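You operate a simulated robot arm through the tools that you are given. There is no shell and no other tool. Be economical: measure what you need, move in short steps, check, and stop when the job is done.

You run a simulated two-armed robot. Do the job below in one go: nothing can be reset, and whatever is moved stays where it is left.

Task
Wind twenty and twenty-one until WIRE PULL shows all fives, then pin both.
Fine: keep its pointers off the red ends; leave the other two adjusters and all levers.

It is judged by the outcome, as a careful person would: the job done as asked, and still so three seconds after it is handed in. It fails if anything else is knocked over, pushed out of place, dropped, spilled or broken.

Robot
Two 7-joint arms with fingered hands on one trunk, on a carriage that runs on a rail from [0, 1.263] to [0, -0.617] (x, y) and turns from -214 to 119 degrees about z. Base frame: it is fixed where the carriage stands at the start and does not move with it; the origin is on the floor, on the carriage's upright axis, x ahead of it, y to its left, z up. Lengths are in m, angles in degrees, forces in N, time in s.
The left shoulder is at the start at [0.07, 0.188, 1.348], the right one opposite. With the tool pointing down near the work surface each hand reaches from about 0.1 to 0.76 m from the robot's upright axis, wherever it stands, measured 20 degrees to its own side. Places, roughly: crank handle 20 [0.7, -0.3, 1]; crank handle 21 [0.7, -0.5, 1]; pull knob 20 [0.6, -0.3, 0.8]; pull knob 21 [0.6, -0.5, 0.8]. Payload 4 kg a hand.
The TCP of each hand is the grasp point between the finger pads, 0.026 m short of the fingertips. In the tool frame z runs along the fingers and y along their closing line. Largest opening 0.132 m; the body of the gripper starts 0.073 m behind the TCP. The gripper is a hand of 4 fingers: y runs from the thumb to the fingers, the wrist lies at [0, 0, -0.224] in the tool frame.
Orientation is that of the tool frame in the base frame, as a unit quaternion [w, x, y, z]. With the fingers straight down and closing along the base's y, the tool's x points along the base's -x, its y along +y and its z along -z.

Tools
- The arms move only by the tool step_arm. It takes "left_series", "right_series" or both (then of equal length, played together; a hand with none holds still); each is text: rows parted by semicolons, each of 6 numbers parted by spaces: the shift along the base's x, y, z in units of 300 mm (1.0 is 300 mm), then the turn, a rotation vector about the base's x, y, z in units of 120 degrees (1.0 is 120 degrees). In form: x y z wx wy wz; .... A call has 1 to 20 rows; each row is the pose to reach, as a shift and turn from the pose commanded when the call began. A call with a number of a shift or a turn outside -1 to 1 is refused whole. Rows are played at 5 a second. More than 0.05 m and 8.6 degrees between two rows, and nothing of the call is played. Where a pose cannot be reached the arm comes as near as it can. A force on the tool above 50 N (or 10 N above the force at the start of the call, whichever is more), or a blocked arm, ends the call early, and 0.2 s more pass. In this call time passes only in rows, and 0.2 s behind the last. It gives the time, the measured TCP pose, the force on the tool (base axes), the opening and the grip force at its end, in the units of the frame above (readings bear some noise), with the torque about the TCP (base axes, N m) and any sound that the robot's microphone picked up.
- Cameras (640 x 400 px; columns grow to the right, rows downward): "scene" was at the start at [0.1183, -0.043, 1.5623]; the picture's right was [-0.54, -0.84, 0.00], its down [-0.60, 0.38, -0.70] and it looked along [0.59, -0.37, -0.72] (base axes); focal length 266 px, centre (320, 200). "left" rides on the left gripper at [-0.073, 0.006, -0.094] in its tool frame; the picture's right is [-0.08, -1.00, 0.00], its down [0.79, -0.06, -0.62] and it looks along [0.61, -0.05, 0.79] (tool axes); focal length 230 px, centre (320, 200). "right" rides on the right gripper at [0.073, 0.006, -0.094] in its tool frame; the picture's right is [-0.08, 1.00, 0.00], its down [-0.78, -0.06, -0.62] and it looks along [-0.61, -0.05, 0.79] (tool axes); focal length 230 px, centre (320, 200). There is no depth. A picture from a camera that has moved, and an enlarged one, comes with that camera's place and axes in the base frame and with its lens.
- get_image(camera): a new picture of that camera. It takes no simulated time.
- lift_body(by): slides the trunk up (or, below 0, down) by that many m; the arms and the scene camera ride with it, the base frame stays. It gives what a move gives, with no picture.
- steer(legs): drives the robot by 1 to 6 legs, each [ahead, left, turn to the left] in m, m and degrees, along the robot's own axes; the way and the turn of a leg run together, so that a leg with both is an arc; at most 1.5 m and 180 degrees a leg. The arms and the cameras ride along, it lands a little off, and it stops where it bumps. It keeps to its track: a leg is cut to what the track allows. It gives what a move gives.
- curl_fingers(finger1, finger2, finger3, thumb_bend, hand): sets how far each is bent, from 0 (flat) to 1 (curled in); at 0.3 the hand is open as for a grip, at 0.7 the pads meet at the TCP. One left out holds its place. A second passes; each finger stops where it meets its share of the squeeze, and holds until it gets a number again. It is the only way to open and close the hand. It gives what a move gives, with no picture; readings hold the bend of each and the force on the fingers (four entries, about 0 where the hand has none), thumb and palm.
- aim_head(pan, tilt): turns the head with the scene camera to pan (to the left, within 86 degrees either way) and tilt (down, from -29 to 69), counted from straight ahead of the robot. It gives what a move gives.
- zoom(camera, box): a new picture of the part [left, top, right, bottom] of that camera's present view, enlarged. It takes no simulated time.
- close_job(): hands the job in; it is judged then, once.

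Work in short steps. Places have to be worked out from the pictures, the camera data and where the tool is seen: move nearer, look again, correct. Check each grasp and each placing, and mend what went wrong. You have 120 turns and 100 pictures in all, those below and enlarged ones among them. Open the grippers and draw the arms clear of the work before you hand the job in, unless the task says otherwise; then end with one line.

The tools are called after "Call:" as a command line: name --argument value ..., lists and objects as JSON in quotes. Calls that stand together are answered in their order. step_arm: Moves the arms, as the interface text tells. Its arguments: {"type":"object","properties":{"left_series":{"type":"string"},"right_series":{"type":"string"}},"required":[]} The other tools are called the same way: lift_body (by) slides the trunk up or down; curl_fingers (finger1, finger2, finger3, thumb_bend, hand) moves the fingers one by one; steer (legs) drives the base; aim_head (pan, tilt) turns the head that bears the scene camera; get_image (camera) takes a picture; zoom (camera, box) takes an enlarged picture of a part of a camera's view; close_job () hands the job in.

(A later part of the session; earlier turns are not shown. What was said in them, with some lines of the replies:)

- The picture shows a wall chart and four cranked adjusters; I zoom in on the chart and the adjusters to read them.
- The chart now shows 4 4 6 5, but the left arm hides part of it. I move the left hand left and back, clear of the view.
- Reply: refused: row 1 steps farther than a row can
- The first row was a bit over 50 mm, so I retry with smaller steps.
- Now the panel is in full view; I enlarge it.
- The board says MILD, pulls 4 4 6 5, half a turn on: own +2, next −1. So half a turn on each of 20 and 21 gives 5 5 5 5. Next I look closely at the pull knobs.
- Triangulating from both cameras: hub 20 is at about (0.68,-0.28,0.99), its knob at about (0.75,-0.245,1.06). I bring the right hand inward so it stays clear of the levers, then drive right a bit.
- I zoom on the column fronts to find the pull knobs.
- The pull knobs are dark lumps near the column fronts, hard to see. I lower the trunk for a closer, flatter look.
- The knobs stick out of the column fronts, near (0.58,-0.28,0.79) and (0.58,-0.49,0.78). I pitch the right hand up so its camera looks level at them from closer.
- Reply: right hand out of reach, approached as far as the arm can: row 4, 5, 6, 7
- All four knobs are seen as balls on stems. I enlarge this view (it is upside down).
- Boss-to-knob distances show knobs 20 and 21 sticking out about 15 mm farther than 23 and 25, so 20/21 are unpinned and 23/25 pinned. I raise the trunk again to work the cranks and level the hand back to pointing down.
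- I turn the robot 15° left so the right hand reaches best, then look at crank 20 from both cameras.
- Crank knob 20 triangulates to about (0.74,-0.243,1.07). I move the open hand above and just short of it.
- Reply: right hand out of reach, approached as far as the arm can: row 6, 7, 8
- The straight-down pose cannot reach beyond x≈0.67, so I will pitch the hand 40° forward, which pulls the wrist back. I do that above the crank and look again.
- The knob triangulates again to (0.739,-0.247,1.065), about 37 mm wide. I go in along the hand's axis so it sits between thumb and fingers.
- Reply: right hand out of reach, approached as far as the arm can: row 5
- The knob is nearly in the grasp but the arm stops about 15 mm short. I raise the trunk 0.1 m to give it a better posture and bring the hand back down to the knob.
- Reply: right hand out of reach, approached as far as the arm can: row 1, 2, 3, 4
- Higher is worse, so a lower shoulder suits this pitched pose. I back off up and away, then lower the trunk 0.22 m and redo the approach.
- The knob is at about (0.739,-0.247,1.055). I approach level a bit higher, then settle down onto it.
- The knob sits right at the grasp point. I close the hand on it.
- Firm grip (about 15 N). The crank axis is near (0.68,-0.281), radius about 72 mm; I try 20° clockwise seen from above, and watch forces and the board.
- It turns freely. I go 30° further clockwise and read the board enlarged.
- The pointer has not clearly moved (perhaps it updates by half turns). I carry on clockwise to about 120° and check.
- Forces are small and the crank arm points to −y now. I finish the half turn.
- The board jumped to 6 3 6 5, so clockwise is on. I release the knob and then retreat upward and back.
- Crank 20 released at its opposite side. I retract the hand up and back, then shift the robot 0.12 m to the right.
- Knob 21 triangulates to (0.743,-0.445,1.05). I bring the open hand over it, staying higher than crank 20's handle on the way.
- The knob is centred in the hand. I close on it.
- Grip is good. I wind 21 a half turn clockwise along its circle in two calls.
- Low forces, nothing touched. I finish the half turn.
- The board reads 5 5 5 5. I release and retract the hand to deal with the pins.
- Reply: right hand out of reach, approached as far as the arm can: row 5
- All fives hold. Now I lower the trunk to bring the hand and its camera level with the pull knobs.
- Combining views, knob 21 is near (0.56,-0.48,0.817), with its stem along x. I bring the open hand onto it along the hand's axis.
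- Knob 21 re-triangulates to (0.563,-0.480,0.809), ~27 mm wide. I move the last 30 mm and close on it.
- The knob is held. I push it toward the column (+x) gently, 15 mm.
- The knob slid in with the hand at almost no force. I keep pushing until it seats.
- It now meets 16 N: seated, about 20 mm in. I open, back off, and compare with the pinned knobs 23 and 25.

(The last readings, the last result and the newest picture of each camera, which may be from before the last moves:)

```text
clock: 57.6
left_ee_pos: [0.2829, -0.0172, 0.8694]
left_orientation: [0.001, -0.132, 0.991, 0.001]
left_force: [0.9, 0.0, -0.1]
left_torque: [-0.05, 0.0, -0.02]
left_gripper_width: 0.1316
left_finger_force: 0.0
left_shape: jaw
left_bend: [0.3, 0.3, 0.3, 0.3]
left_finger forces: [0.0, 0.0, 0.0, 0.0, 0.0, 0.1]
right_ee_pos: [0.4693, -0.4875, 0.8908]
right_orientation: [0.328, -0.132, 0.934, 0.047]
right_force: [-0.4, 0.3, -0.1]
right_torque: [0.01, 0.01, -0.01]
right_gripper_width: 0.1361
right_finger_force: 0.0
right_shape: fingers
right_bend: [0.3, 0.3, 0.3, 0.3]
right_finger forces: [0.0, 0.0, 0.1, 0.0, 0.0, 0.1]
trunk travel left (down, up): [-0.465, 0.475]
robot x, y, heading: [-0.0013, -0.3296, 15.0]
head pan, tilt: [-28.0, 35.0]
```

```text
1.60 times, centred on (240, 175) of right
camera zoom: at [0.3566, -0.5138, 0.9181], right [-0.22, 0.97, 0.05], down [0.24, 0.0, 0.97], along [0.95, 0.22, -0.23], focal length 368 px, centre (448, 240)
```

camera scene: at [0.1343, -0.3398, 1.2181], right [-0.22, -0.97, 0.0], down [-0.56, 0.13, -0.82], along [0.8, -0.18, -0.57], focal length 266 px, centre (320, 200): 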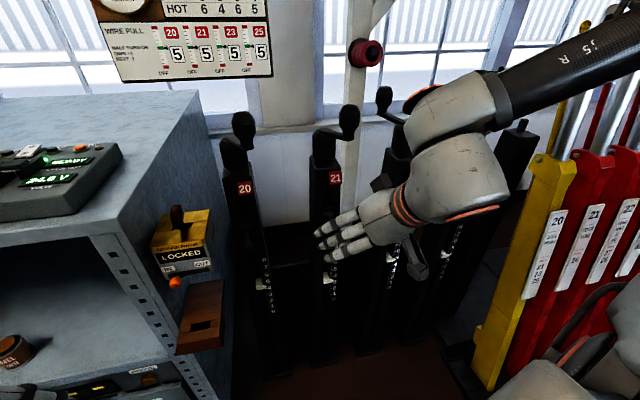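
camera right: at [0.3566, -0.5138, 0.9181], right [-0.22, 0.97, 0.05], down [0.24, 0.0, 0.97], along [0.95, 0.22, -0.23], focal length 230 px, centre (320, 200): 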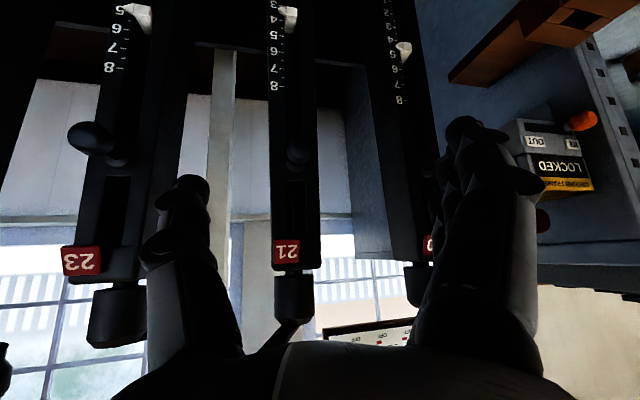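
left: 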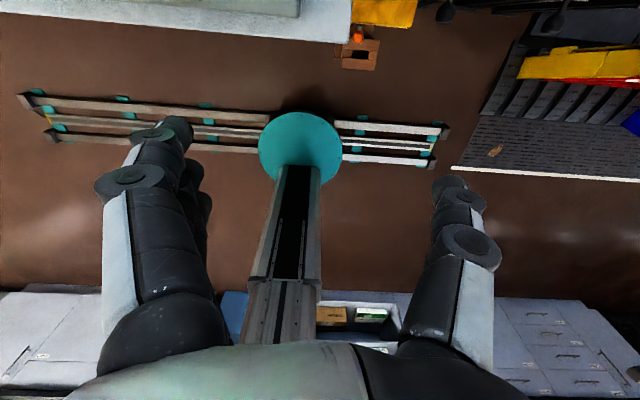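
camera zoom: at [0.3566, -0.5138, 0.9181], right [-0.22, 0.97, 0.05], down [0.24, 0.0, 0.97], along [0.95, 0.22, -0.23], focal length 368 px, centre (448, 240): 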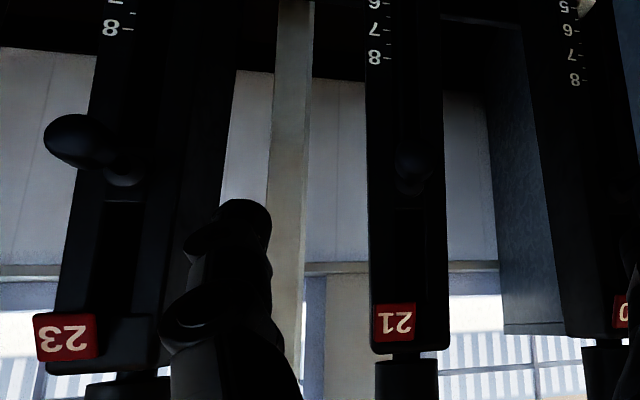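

Knob 21 now sits in as far as 23 (about 40 mm out from its boss), so it is pinned. I drive 0.2 m left for knob 20, with the hand half-closed to stay clear of the box beside it.

Call:
steer --legs '[[0.052, 0.193, 0]]'

Call:
curl_fingers --hand "right" --finger1 0.45 --finger2 0.45 --finger3 0.45 --thumb_bend 0.45

Call:
get_image --camera "right"

Call:
get_image --camera "scene"

```text
clock: 59.2
left_ee_pos: [0.2839, 0.1809, 0.87]
left_orientation: [-0.001, -0.132, 0.991, -0.001]
left_force: [0.7, 1.2, -0.6]
left_torque: [-0.02, 0.01, 0.01]
left_gripper_width: 0.1317
left_finger_force: 0.1
left_shape: jaw
left_bend: [0.3, 0.3, 0.3, 0.3]
left_finger forces: [0.0, 0.0, 0.0, 0.0, 0.1, 0.0]
right_ee_pos: [0.4696, -0.2878, 0.8895]
right_orientation: [0.327, -0.132, 0.935, 0.047]
right_force: [-0.3, -1.4, 0.6]
right_torque: [-0.02, -0.02, -0.01]
right_gripper_width: 0.1358
right_finger_force: 0.0
right_shape: fingers
right_bend: [0.3, 0.3, 0.3, 0.3]
right_finger forces: [0.1, 0.0, 0.0, 0.0, 0.0, 0.1]
trunk travel left (down, up): [-0.465, 0.475]
robot x, y, heading: [-0.0013, -0.1319, 15.1]
head pan, tilt: [-28.0, 35.0]
```

```text
clock: 60.2
left_ee_pos: [0.2831, 0.1817, 0.8683]
left_orientation: [0.001, -0.132, 0.991, 0.0]
left_force: [-0.4, 0.5, -0.8]
left_torque: [0.01, 0.02, -0.03]
left_gripper_width: 0.1316
left_finger_force: 0.1
left_shape: jaw
left_bend: [0.3, 0.3, 0.3, 0.3]
left_finger forces: [0.0, 0.0, 0.1, 0.0, 0.0, 0.0]
right_ee_pos: [0.4706, -0.2886, 0.8901]
right_orientation: [0.326, -0.131, 0.935, 0.046]
right_force: [1.0, -0.5, 0.2]
right_torque: [0.02, 0.0, -0.04]
right_gripper_width: 0.088
right_finger_force: 0.0
right_shape: fingers
right_bend: [0.45, 0.45, 0.45, 0.45]
right_finger forces: [0.0, 0.0, 0.0, 0.1, 0.0, 0.0]
trunk travel left (down, up): [-0.465, 0.475]
robot x, y, heading: [0.0015, -0.1342, 15.1]
head pan, tilt: [-28.0, 35.0]
```

```text
44 pictures are left
camera right: at [0.3575, -0.3151, 0.9177], right [-0.22, 0.97, 0.05], down [0.24, 0.0, 0.97], along [0.95, 0.22, -0.23], focal length 230 px, centre (320, 200)
```

right: 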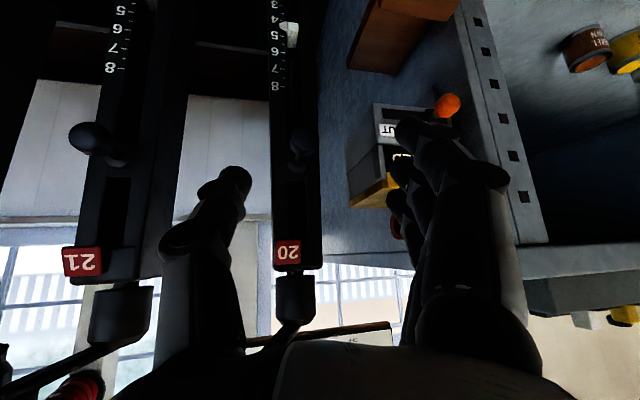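

```text
43 pictures are left
camera scene: at [0.1342, -0.1409, 1.2182], right [-0.22, -0.97, 0.0], down [-0.56, 0.13, -0.82], along [0.8, -0.18, -0.57], focal length 266 px, centre (320, 200)
```

scene: 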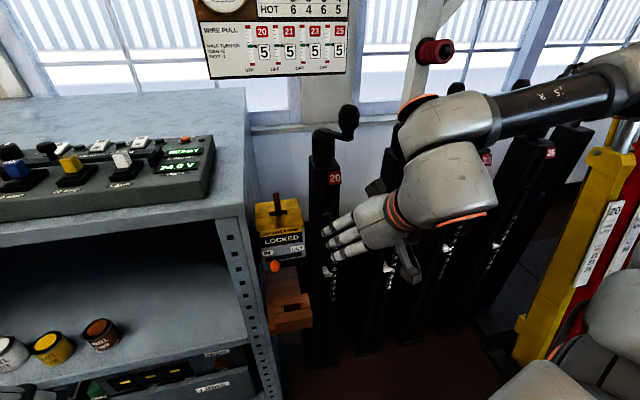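

Knob 20 is at about (0.563,-0.283,0.813). I approach the same way and check before closing.

Call:
step_arm --right_series "0.07 -0.01 0 0 0 0;0.13 0 -0.08 0 0 0;0.2 0.008 -0.16 0 0 0;0.25 0.014 -0.21 0 0 0"

Call:
get_image --camera "right"

```text
clock: 61.2
left_ee_pos: [0.285, 0.1813, 0.8705]
left_orientation: [0.0, -0.132, 0.991, 0.0]
left_force: [0.1, 0.6, -0.5]
left_torque: [0.0, -0.02, 0.05]
left_gripper_width: 0.1319
left_finger_force: 0.1
left_shape: jaw
left_bend: [0.3, 0.3, 0.3, 0.3]
left_finger forces: [0.0, 0.0, 0.0, 0.0, 0.0, 0.1]
right_ee_pos: [0.5463, -0.285, 0.8261]
right_orientation: [0.327, -0.132, 0.934, 0.047]
right_force: [-0.6, 0.3, 0.3]
right_torque: [0.0, -0.01, 0.0]
right_gripper_width: 0.0881
right_finger_force: 0.0
right_shape: fingers
right_bend: [0.45, 0.45, 0.45, 0.45]
right_finger forces: [0.0, 0.0, 0.0, 0.0, 0.0, 0.0]
trunk travel left (down, up): [-0.465, 0.475]
robot x, y, heading: [0.002, -0.1356, 15.1]
head pan, tilt: [-28.0, 35.0]
```

```text
42 pictures are left
camera right: at [0.4336, -0.3112, 0.853], right [-0.22, 0.97, 0.05], down [0.24, 0.0, 0.97], along [0.95, 0.22, -0.23], focal length 230 px, centre (320, 200)
```

right: 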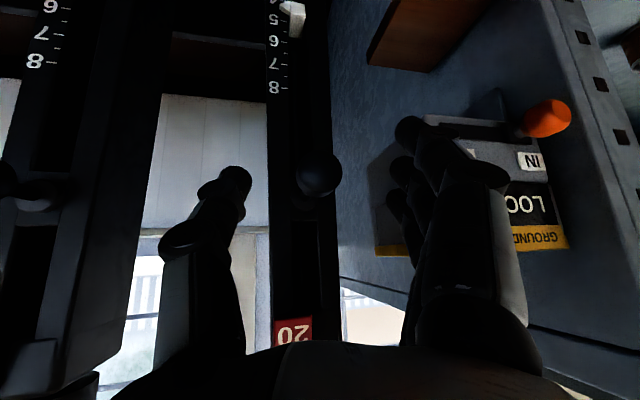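

Centred. I move the last bit in and close.

Call:
step_arm --right_series "0.03 0.002 -0.028 0 0 0;0.057 0.003 -0.05 0 0 0"

Call:
curl_fingers --hand "right" --finger1 0.7 --finger2 0.7 --finger3 0.7 --thumb_bend 0.7

Call:
step_arm --right_series "0.012 0 0 0 0 0;0.024 0 0 0 0 0;0.036 0 0 0 0 0;0.048 0 0 0 0 0;0.06 0 0 0 0 0;0.07 0 0 0 0 0"

Call:
get_image --camera "right"

```text
clock: 61.8
left_ee_pos: [0.2838, 0.1813, 0.8687]
left_orientation: [0.0, -0.132, 0.991, 0.0]
left_force: [0.1, -0.3, -0.8]
left_torque: [0.01, 0.0, 0.0]
left_gripper_width: 0.1319
left_finger_force: 0.1
left_shape: jaw
left_bend: [0.3, 0.3, 0.3, 0.3]
left_finger forces: [0.1, 0.0, 0.1, 0.1, 0.0, 0.1]
right_ee_pos: [0.5631, -0.2839, 0.8124]
right_orientation: [0.328, -0.132, 0.934, 0.047]
right_force: [0.8, 0.0, 0.0]
right_torque: [-0.01, -0.01, 0.01]
right_gripper_width: 0.0877
right_finger_force: 0.1
right_shape: fingers
right_bend: [0.45, 0.45, 0.45, 0.45]
right_finger forces: [0.1, 0.1, 0.0, 0.1, 0.0, 0.1]
trunk travel left (down, up): [-0.465, 0.475]
robot x, y, heading: [-0.0023, -0.1366, 15.4]
head pan, tilt: [-28.0, 35.0]
```

```text
clock: 62.8
left_ee_pos: [0.2843, 0.1814, 0.8695]
left_orientation: [0.0, -0.131, 0.991, 0.001]
left_force: [0.1, -0.4, 1.0]
left_torque: [-0.01, -0.01, -0.01]
left_gripper_width: 0.1317
left_finger_force: 0.0
left_shape: jaw
left_bend: [0.3, 0.3, 0.3, 0.3]
left_finger forces: [0.0, 0.1, 0.1, 0.0, 0.0, 0.0]
right_ee_pos: [0.5622, -0.2837, 0.8113]
right_orientation: [0.327, -0.131, 0.935, 0.046]
right_force: [0.3, 3.2, -3.7]
right_torque: [0.02, 0.03, 0.06]
right_gripper_width: 0.0212
right_finger_force: 9.5
right_shape: fingers
right_bend: [0.7, 0.61, 0.65, 0.66]
right_finger forces: [0.0, 6.9, 4.2, 0.0, 8.1, 0.1]
trunk travel left (down, up): [-0.465, 0.475]
robot x, y, heading: [-0.0011, -0.1305, 15.3]
head pan, tilt: [-28.0, 35.0]
```

```text
clock: 64.2
left_ee_pos: [0.2856, 0.1813, 0.8697]
left_orientation: [0.0, -0.131, 0.991, 0.0]
left_force: [0.0, 0.3, -0.3]
left_torque: [-0.01, 0.0, 0.02]
left_gripper_width: 0.1317
left_finger_force: 0.0
left_shape: jaw
left_bend: [0.3, 0.3, 0.3, 0.3]
left_finger forces: [0.0, 0.1, 0.0, 0.0, 0.1, 0.0]
right_ee_pos: [0.5833, -0.2833, 0.8123]
right_orientation: [0.328, -0.132, 0.934, 0.048]
right_force: [1.1, 4.5, -7.6]
right_torque: [-0.04, 0.1, 0.07]
right_gripper_width: 0.0212
right_finger_force: 10.1
right_shape: fingers
right_bend: [0.7, 0.61, 0.65, 0.66]
right_finger forces: [0.0, 7.8, 4.0, 0.1, 8.4, 0.1]
trunk travel left (down, up): [-0.465, 0.475]
robot x, y, heading: [-0.0008, -0.1323, 14.8]
head pan, tilt: [-28.0, 35.0]
```

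```text
41 pictures are left
camera right: at [0.4709, -0.3101, 0.8397], right [-0.22, 0.97, 0.05], down [0.24, 0.0, 0.97], along [0.95, 0.22, -0.23], focal length 230 px, centre (320, 200)
```

right: 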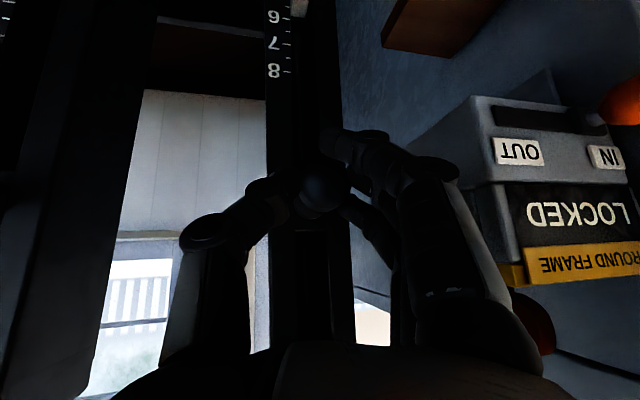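

No stop felt yet at 21 mm, so I push a little further until it seats.

Call:
step_arm --right_series "0.007 0 0 0 0 0;0.013 0 0 0 0 0;0.02 0 0 0 0 0;0.026 0 0 0 0 0"

```text
clock: 65.2
left_ee_pos: [0.2842, 0.1818, 0.8698]
left_orientation: [0.0, -0.131, 0.991, 0.001]
left_force: [0.4, -0.1, 1.0]
left_torque: [-0.02, 0.0, -0.02]
left_gripper_width: 0.1317
left_finger_force: 0.0
left_shape: jaw
left_bend: [0.3, 0.3, 0.3, 0.3]
left_finger forces: [0.0, 0.0, 0.0, 0.0, 0.0, 0.0]
right_ee_pos: [0.5876, -0.2837, 0.8132]
right_orientation: [0.328, -0.132, 0.934, 0.048]
right_force: [-19.1, 0.1, -8.4]
right_torque: [0.0, 0.31, 0.05]
right_gripper_width: 0.0206
right_finger_force: 13.0
right_shape: fingers
right_bend: [0.7, 0.61, 0.65, 0.67]
right_finger forces: [0.0, 7.6, 4.6, 0.1, 13.0, 0.0]
trunk travel left (down, up): [-0.465, 0.475]
robot x, y, heading: [0.0026, -0.1322, 14.9]
head pan, tilt: [-28.0, 35.0]
```

It seats with 19 N at the same depth as 21. I open and withdraw the same way, then check everything.

Call:
curl_fingers --hand "right" --finger1 0.45 --finger2 0.45 --finger3 0.45 --thumb_bend 0.45

Call:
step_arm --right_series "-0.09 -0.01 0.08 0 0 0;-0.19 -0.03 0.16 0 0 0;-0.3 -0.04 0.2 0 0 0;-0.4 -0.06 0.26 0 0 0"

Call:
zoom --camera "right" --box '[40, 50, 440, 300]'

Call:
get_image --camera "scene"

```text
clock: 66.2
left_ee_pos: [0.2844, 0.1815, 0.8689]
left_orientation: [0.001, -0.131, 0.991, 0.0]
left_force: [0.3, 0.0, 0.2]
left_torque: [0.01, -0.05, 0.04]
left_gripper_width: 0.1319
left_finger_force: 0.0
left_shape: jaw
left_bend: [0.3, 0.3, 0.3, 0.3]
left_finger forces: [0.0, 0.0, 0.1, 0.0, 0.1, 0.1]
right_ee_pos: [0.591, -0.2832, 0.8122]
right_orientation: [0.327, -0.132, 0.934, 0.047]
right_force: [0.9, -0.1, 1.3]
right_torque: [-0.01, 0.02, 0.0]
right_gripper_width: 0.0866
right_finger_force: 0.1
right_shape: fingers
right_bend: [0.45, 0.45, 0.45, 0.45]
right_finger forces: [0.1, 0.1, 0.0, 0.1, 0.0, 0.0]
trunk travel left (down, up): [-0.465, 0.475]
robot x, y, heading: [-0.0002, -0.1326, 15.1]
head pan, tilt: [-28.0, 35.0]
```

```text
clock: 67.2
left_ee_pos: [0.2824, 0.1807, 0.8694]
left_orientation: [0.0, -0.132, 0.991, 0.0]
left_force: [-0.2, 0.2, 0.2]
left_torque: [0.0, 0.0, 0.0]
left_gripper_width: 0.132
left_finger_force: 0.0
left_shape: jaw
left_bend: [0.3, 0.3, 0.3, 0.3]
left_finger forces: [0.0, 0.0, 0.0, 0.0, 0.0, 0.0]
right_ee_pos: [0.4722, -0.3022, 0.8915]
right_orientation: [0.328, -0.132, 0.934, 0.048]
right_force: [-0.7, 0.7, -0.2]
right_torque: [0.02, 0.01, 0.0]
right_gripper_width: 0.0865
right_finger_force: 0.1
right_shape: fingers
right_bend: [0.45, 0.45, 0.45, 0.45]
right_finger forces: [0.1, 0.0, 0.0, 0.0, 0.0, 0.0]
trunk travel left (down, up): [-0.465, 0.475]
robot x, y, heading: [0.0035, -0.1333, 15.1]
head pan, tilt: [-28.0, 35.0]
```

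```text
1.60 times, centred on (240, 175) of right
camera zoom: at [0.3581, -0.328, 0.9181], right [-0.22, 0.97, 0.05], down [0.24, 0.0, 0.97], along [0.95, 0.22, -0.23], focal length 368 px, centre (448, 240)
```

zoom: 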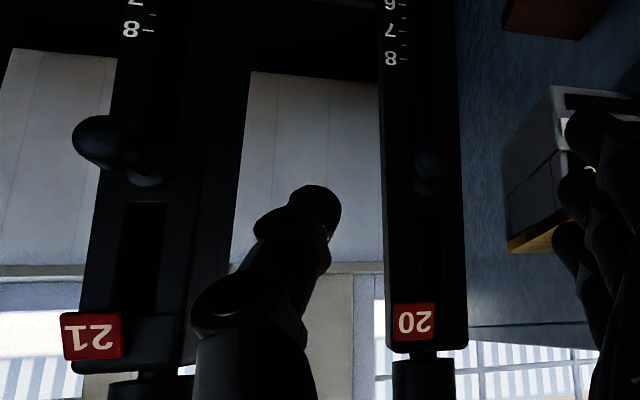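

```text
39 pictures are left
camera scene: at [0.1331, -0.1411, 1.2183], right [-0.22, -0.97, 0.0], down [-0.56, 0.13, -0.82], along [0.8, -0.18, -0.57], focal length 266 px, centre (320, 200)
```

scene: 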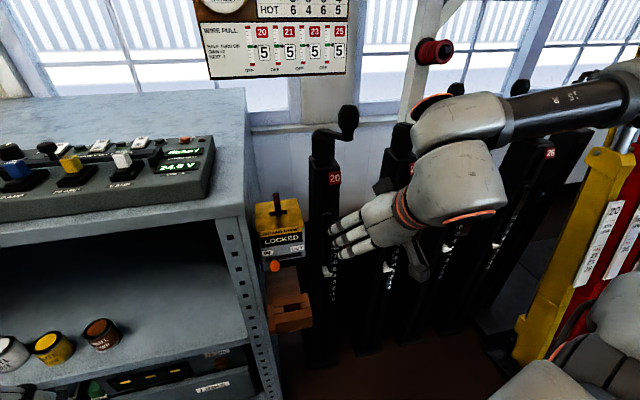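

Both knobs are in and the board reads 5 5 5 5. I raise the trunk, draw the hand clear to the side, open it, and take a final look.

Call:
lift_body --by 0.25

Call:
step_arm --right_series "-0.05 0 0.05 -0.0173 0.0644 0;-0.1 0.02 0.12 -0.0345 0.1288 0;-0.17 0.06 0.2 -0.0518 0.1932 0;-0.25 0.1 0.26 -0.069 0.2576 0;-0.33 0.1 0.3 -0.0863 0.322 0"

Call:
curl_fingers --hand "right" --finger1 0.3 --finger2 0.3 --finger3 0.3 --thumb_bend 0.3

Call:
aim_head --pan -40 --tilt 38

Call:
get_image --camera "scene"

Call:
get_image --camera "right"

```text
clock: 69.8
left_ee_pos: [0.2849, 0.1823, 1.1188]
left_orientation: [-0.001, -0.131, 0.991, 0.0]
left_force: [0.3, 0.8, 1.2]
left_torque: [-0.03, 0.01, 0.0]
left_gripper_width: 0.1317
left_finger_force: 0.1
left_shape: jaw
left_bend: [0.3, 0.3, 0.3, 0.3]
left_finger forces: [0.0, 0.1, 0.1, 0.1, 0.0, 0.0]
right_ee_pos: [0.4711, -0.3017, 1.1409]
right_orientation: [0.327, -0.132, 0.934, 0.048]
right_force: [0.6, -1.1, -0.6]
right_torque: [0.01, 0.0, 0.0]
right_gripper_width: 0.0866
right_finger_force: 0.1
right_shape: fingers
right_bend: [0.45, 0.45, 0.45, 0.45]
right_finger forces: [0.0, 0.1, 0.0, 0.1, 0.1, 0.0]
trunk travel left (down, up): [-0.715, 0.225]
robot x, y, heading: [0.0004, -0.1336, 15.3]
head pan, tilt: [-28.0, 35.0]
```

```text
clock: 71.0
left_ee_pos: [0.2842, 0.1824, 1.1183]
left_orientation: [0.0, -0.132, 0.991, 0.0]
left_force: [0.1, -0.8, 0.2]
left_torque: [0.0, -0.02, 0.06]
left_gripper_width: 0.1319
left_finger_force: 0.1
left_shape: jaw
left_bend: [0.3, 0.3, 0.3, 0.3]
left_finger forces: [0.1, 0.0, 0.0, 0.0, 0.0, 0.0]
right_ee_pos: [0.3727, -0.272, 1.2288]
right_orientation: [-0.014, -0.138, 0.99, 0.005]
right_force: [0.0, -0.2, 0.4]
right_torque: [0.02, -0.01, 0.03]
right_gripper_width: 0.0866
right_finger_force: 0.1
right_shape: fingers
right_bend: [0.45, 0.45, 0.45, 0.45]
right_finger forces: [0.0, 0.0, 0.0, 0.0, 0.0, 0.0]
trunk travel left (down, up): [-0.715, 0.225]
robot x, y, heading: [0.0001, -0.134, 15.2]
head pan, tilt: [-28.0, 35.0]
```

```text
clock: 72.0
left_ee_pos: [0.284, 0.1806, 1.1194]
left_orientation: [0.0, -0.132, 0.991, 0.0]
left_force: [0.0, 0.2, 0.4]
left_torque: [0.04, -0.01, -0.03]
left_gripper_width: 0.1317
left_finger_force: 0.0
left_shape: jaw
left_bend: [0.3, 0.3, 0.3, 0.3]
left_finger forces: [0.1, 0.0, 0.1, 0.0, 0.1, 0.0]
right_ee_pos: [0.373, -0.2725, 1.2294]
right_orientation: [-0.013, -0.137, 0.99, 0.005]
right_force: [0.5, 0.5, 0.2]
right_torque: [0.0, -0.01, 0.01]
right_gripper_width: 0.1357
right_finger_force: 0.1
right_shape: fingers
right_bend: [0.3, 0.3, 0.3, 0.3]
right_finger forces: [0.1, 0.0, 0.0, 0.0, 0.0, 0.1]
trunk travel left (down, up): [-0.715, 0.225]
robot x, y, heading: [0.0001, -0.1331, 15.2]
head pan, tilt: [-28.0, 35.0]
```

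```text
clock: 72.8
left_ee_pos: [0.284, 0.1812, 1.1194]
left_orientation: [0.0, -0.131, 0.991, 0.0]
left_force: [0.0, 0.1, -0.7]
left_torque: [0.0, 0.01, -0.01]
left_gripper_width: 0.1318
left_finger_force: 0.1
left_shape: jaw
left_bend: [0.3, 0.3, 0.3, 0.3]
left_finger forces: [0.0, 0.0, 0.0, 0.0, 0.0, 0.0]
right_ee_pos: [0.3721, -0.2726, 1.2304]
right_orientation: [-0.013, -0.137, 0.99, 0.005]
right_force: [0.0, 0.5, 0.2]
right_torque: [0.03, -0.01, 0.01]
right_gripper_width: 0.1356
right_finger_force: 0.1
right_shape: fingers
right_bend: [0.3, 0.3, 0.3, 0.3]
right_finger forces: [0.0, 0.0, 0.0, 0.1, 0.1, 0.0]
trunk travel left (down, up): [-0.715, 0.225]
robot x, y, heading: [0.0012, -0.1314, 14.8]
head pan, tilt: [-40.0, 38.0]
```

```text
38 pictures are left
camera scene: at [0.1267, -0.1576, 1.4636], right [-0.42, -0.91, 0.0], down [-0.56, 0.26, -0.79], along [0.71, -0.33, -0.62], focal length 266 px, centre (320, 200)
```

scene: 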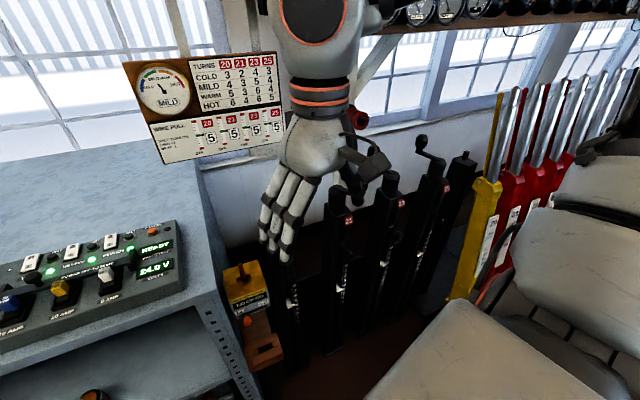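

```text
37 pictures are left
camera right: at [0.3031, -0.2876, 1.3251], right [-0.2, 0.98, 0.01], down [0.79, 0.15, 0.6], along [0.58, 0.13, -0.8], focal length 230 px, centre (320, 200)
```

right: 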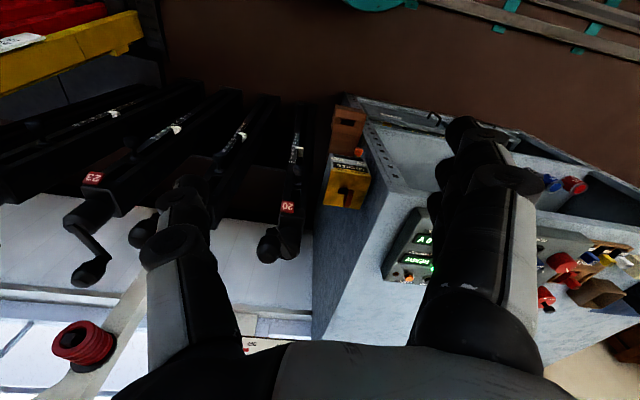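

The hand partly blocks the knobs. I drive further left, clear of the work, and look across at all four knobs.

Call:
steer --legs '[[0.07, 0.26, 0]]'

Call:
aim_head --pan -58 --tilt 38

Call:
get_image --camera "scene"

```text
clock: 74.7
left_ee_pos: [0.2844, 0.4448, 1.12]
left_orientation: [0.0, -0.132, 0.991, 0.001]
left_force: [-0.4, -0.5, -0.3]
left_torque: [-0.01, 0.04, 0.02]
left_gripper_width: 0.1318
left_finger_force: 0.1
left_shape: jaw
left_bend: [0.3, 0.3, 0.3, 0.3]
left_finger forces: [0.0, 0.0, 0.0, 0.0, 0.0, 0.0]
right_ee_pos: [0.3724, -0.0074, 1.2306]
right_orientation: [-0.013, -0.138, 0.99, 0.006]
right_force: [-0.1, 0.0, -0.2]
right_torque: [-0.01, 0.01, -0.01]
right_gripper_width: 0.1358
right_finger_force: 0.1
right_shape: fingers
right_bend: [0.3, 0.3, 0.3, 0.3]
right_finger forces: [0.0, 0.0, 0.0, 0.0, 0.0, 0.1]
trunk travel left (down, up): [-0.715, 0.225]
robot x, y, heading: [-0.002, 0.1325, 15.3]
head pan, tilt: [-40.0, 38.0]
```

```text
clock: 75.5
left_ee_pos: [0.2841, 0.4479, 1.1195]
left_orientation: [0.001, -0.131, 0.991, 0.0]
left_force: [-0.5, 0.4, -0.3]
left_torque: [-0.02, 0.03, 0.01]
left_gripper_width: 0.1317
left_finger_force: 0.0
left_shape: jaw
left_bend: [0.3, 0.3, 0.3, 0.3]
left_finger forces: [0.0, 0.0, 0.0, 0.1, 0.0, 0.1]
right_ee_pos: [0.372, -0.0064, 1.23]
right_orientation: [-0.013, -0.137, 0.99, 0.005]
right_force: [0.6, 0.4, -0.7]
right_torque: [-0.04, 0.01, -0.03]
right_gripper_width: 0.1356
right_finger_force: 0.0
right_shape: fingers
right_bend: [0.3, 0.3, 0.3, 0.3]
right_finger forces: [0.1, 0.0, 0.0, 0.0, 0.1, 0.1]
trunk travel left (down, up): [-0.715, 0.225]
robot x, y, heading: [0.0012, 0.1335, 15.1]
head pan, tilt: [-58.0, 38.0]
```

```text
36 pictures are left
camera scene: at [0.1116, 0.0867, 1.4636], right [-0.68, -0.73, 0.0], down [-0.45, 0.42, -0.79], along [0.58, -0.54, -0.62], focal length 266 px, centre (320, 200)
```

scene: 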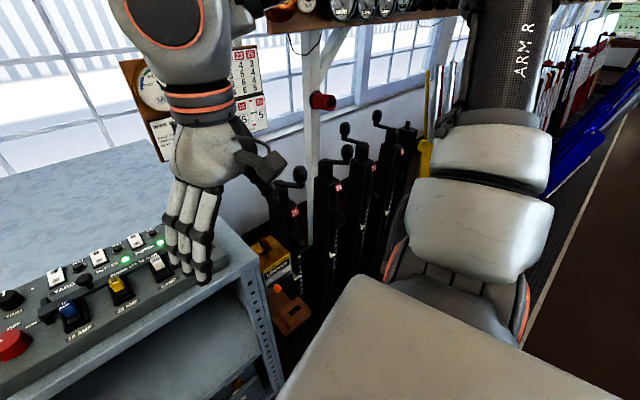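

Call:
zoom --camera "scene" --box '[260, 150, 420, 310]'

```text
2.50 times, centred on (340, 230) of scene
camera zoom: at [0.1116, 0.0867, 1.4636], right [-0.68, -0.73, 0.0], down [-0.45, 0.42, -0.79], along [0.58, -0.54, -0.62], focal length 664 px, centre (270, 125)
```

zoom: 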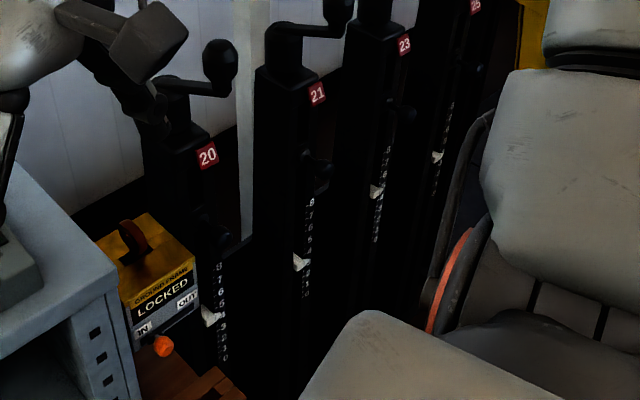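

In the last close view, knob 21's extension ratio (1.164) matches pinned knob 23 (1.167). Knob 20 stopped at the same depth, and the board read 5 5 5 5 after pinning. Both hands are open and clear, so I hand in.

Call:
close_job

```text
The job is handed in.
```

I wound twenty and twenty-one half a turn on each; WIRE PULL shows all fives, and I pushed both pins home. I left adjusters 23 and 25 and all the levers alone, and no pointer reached a red end.
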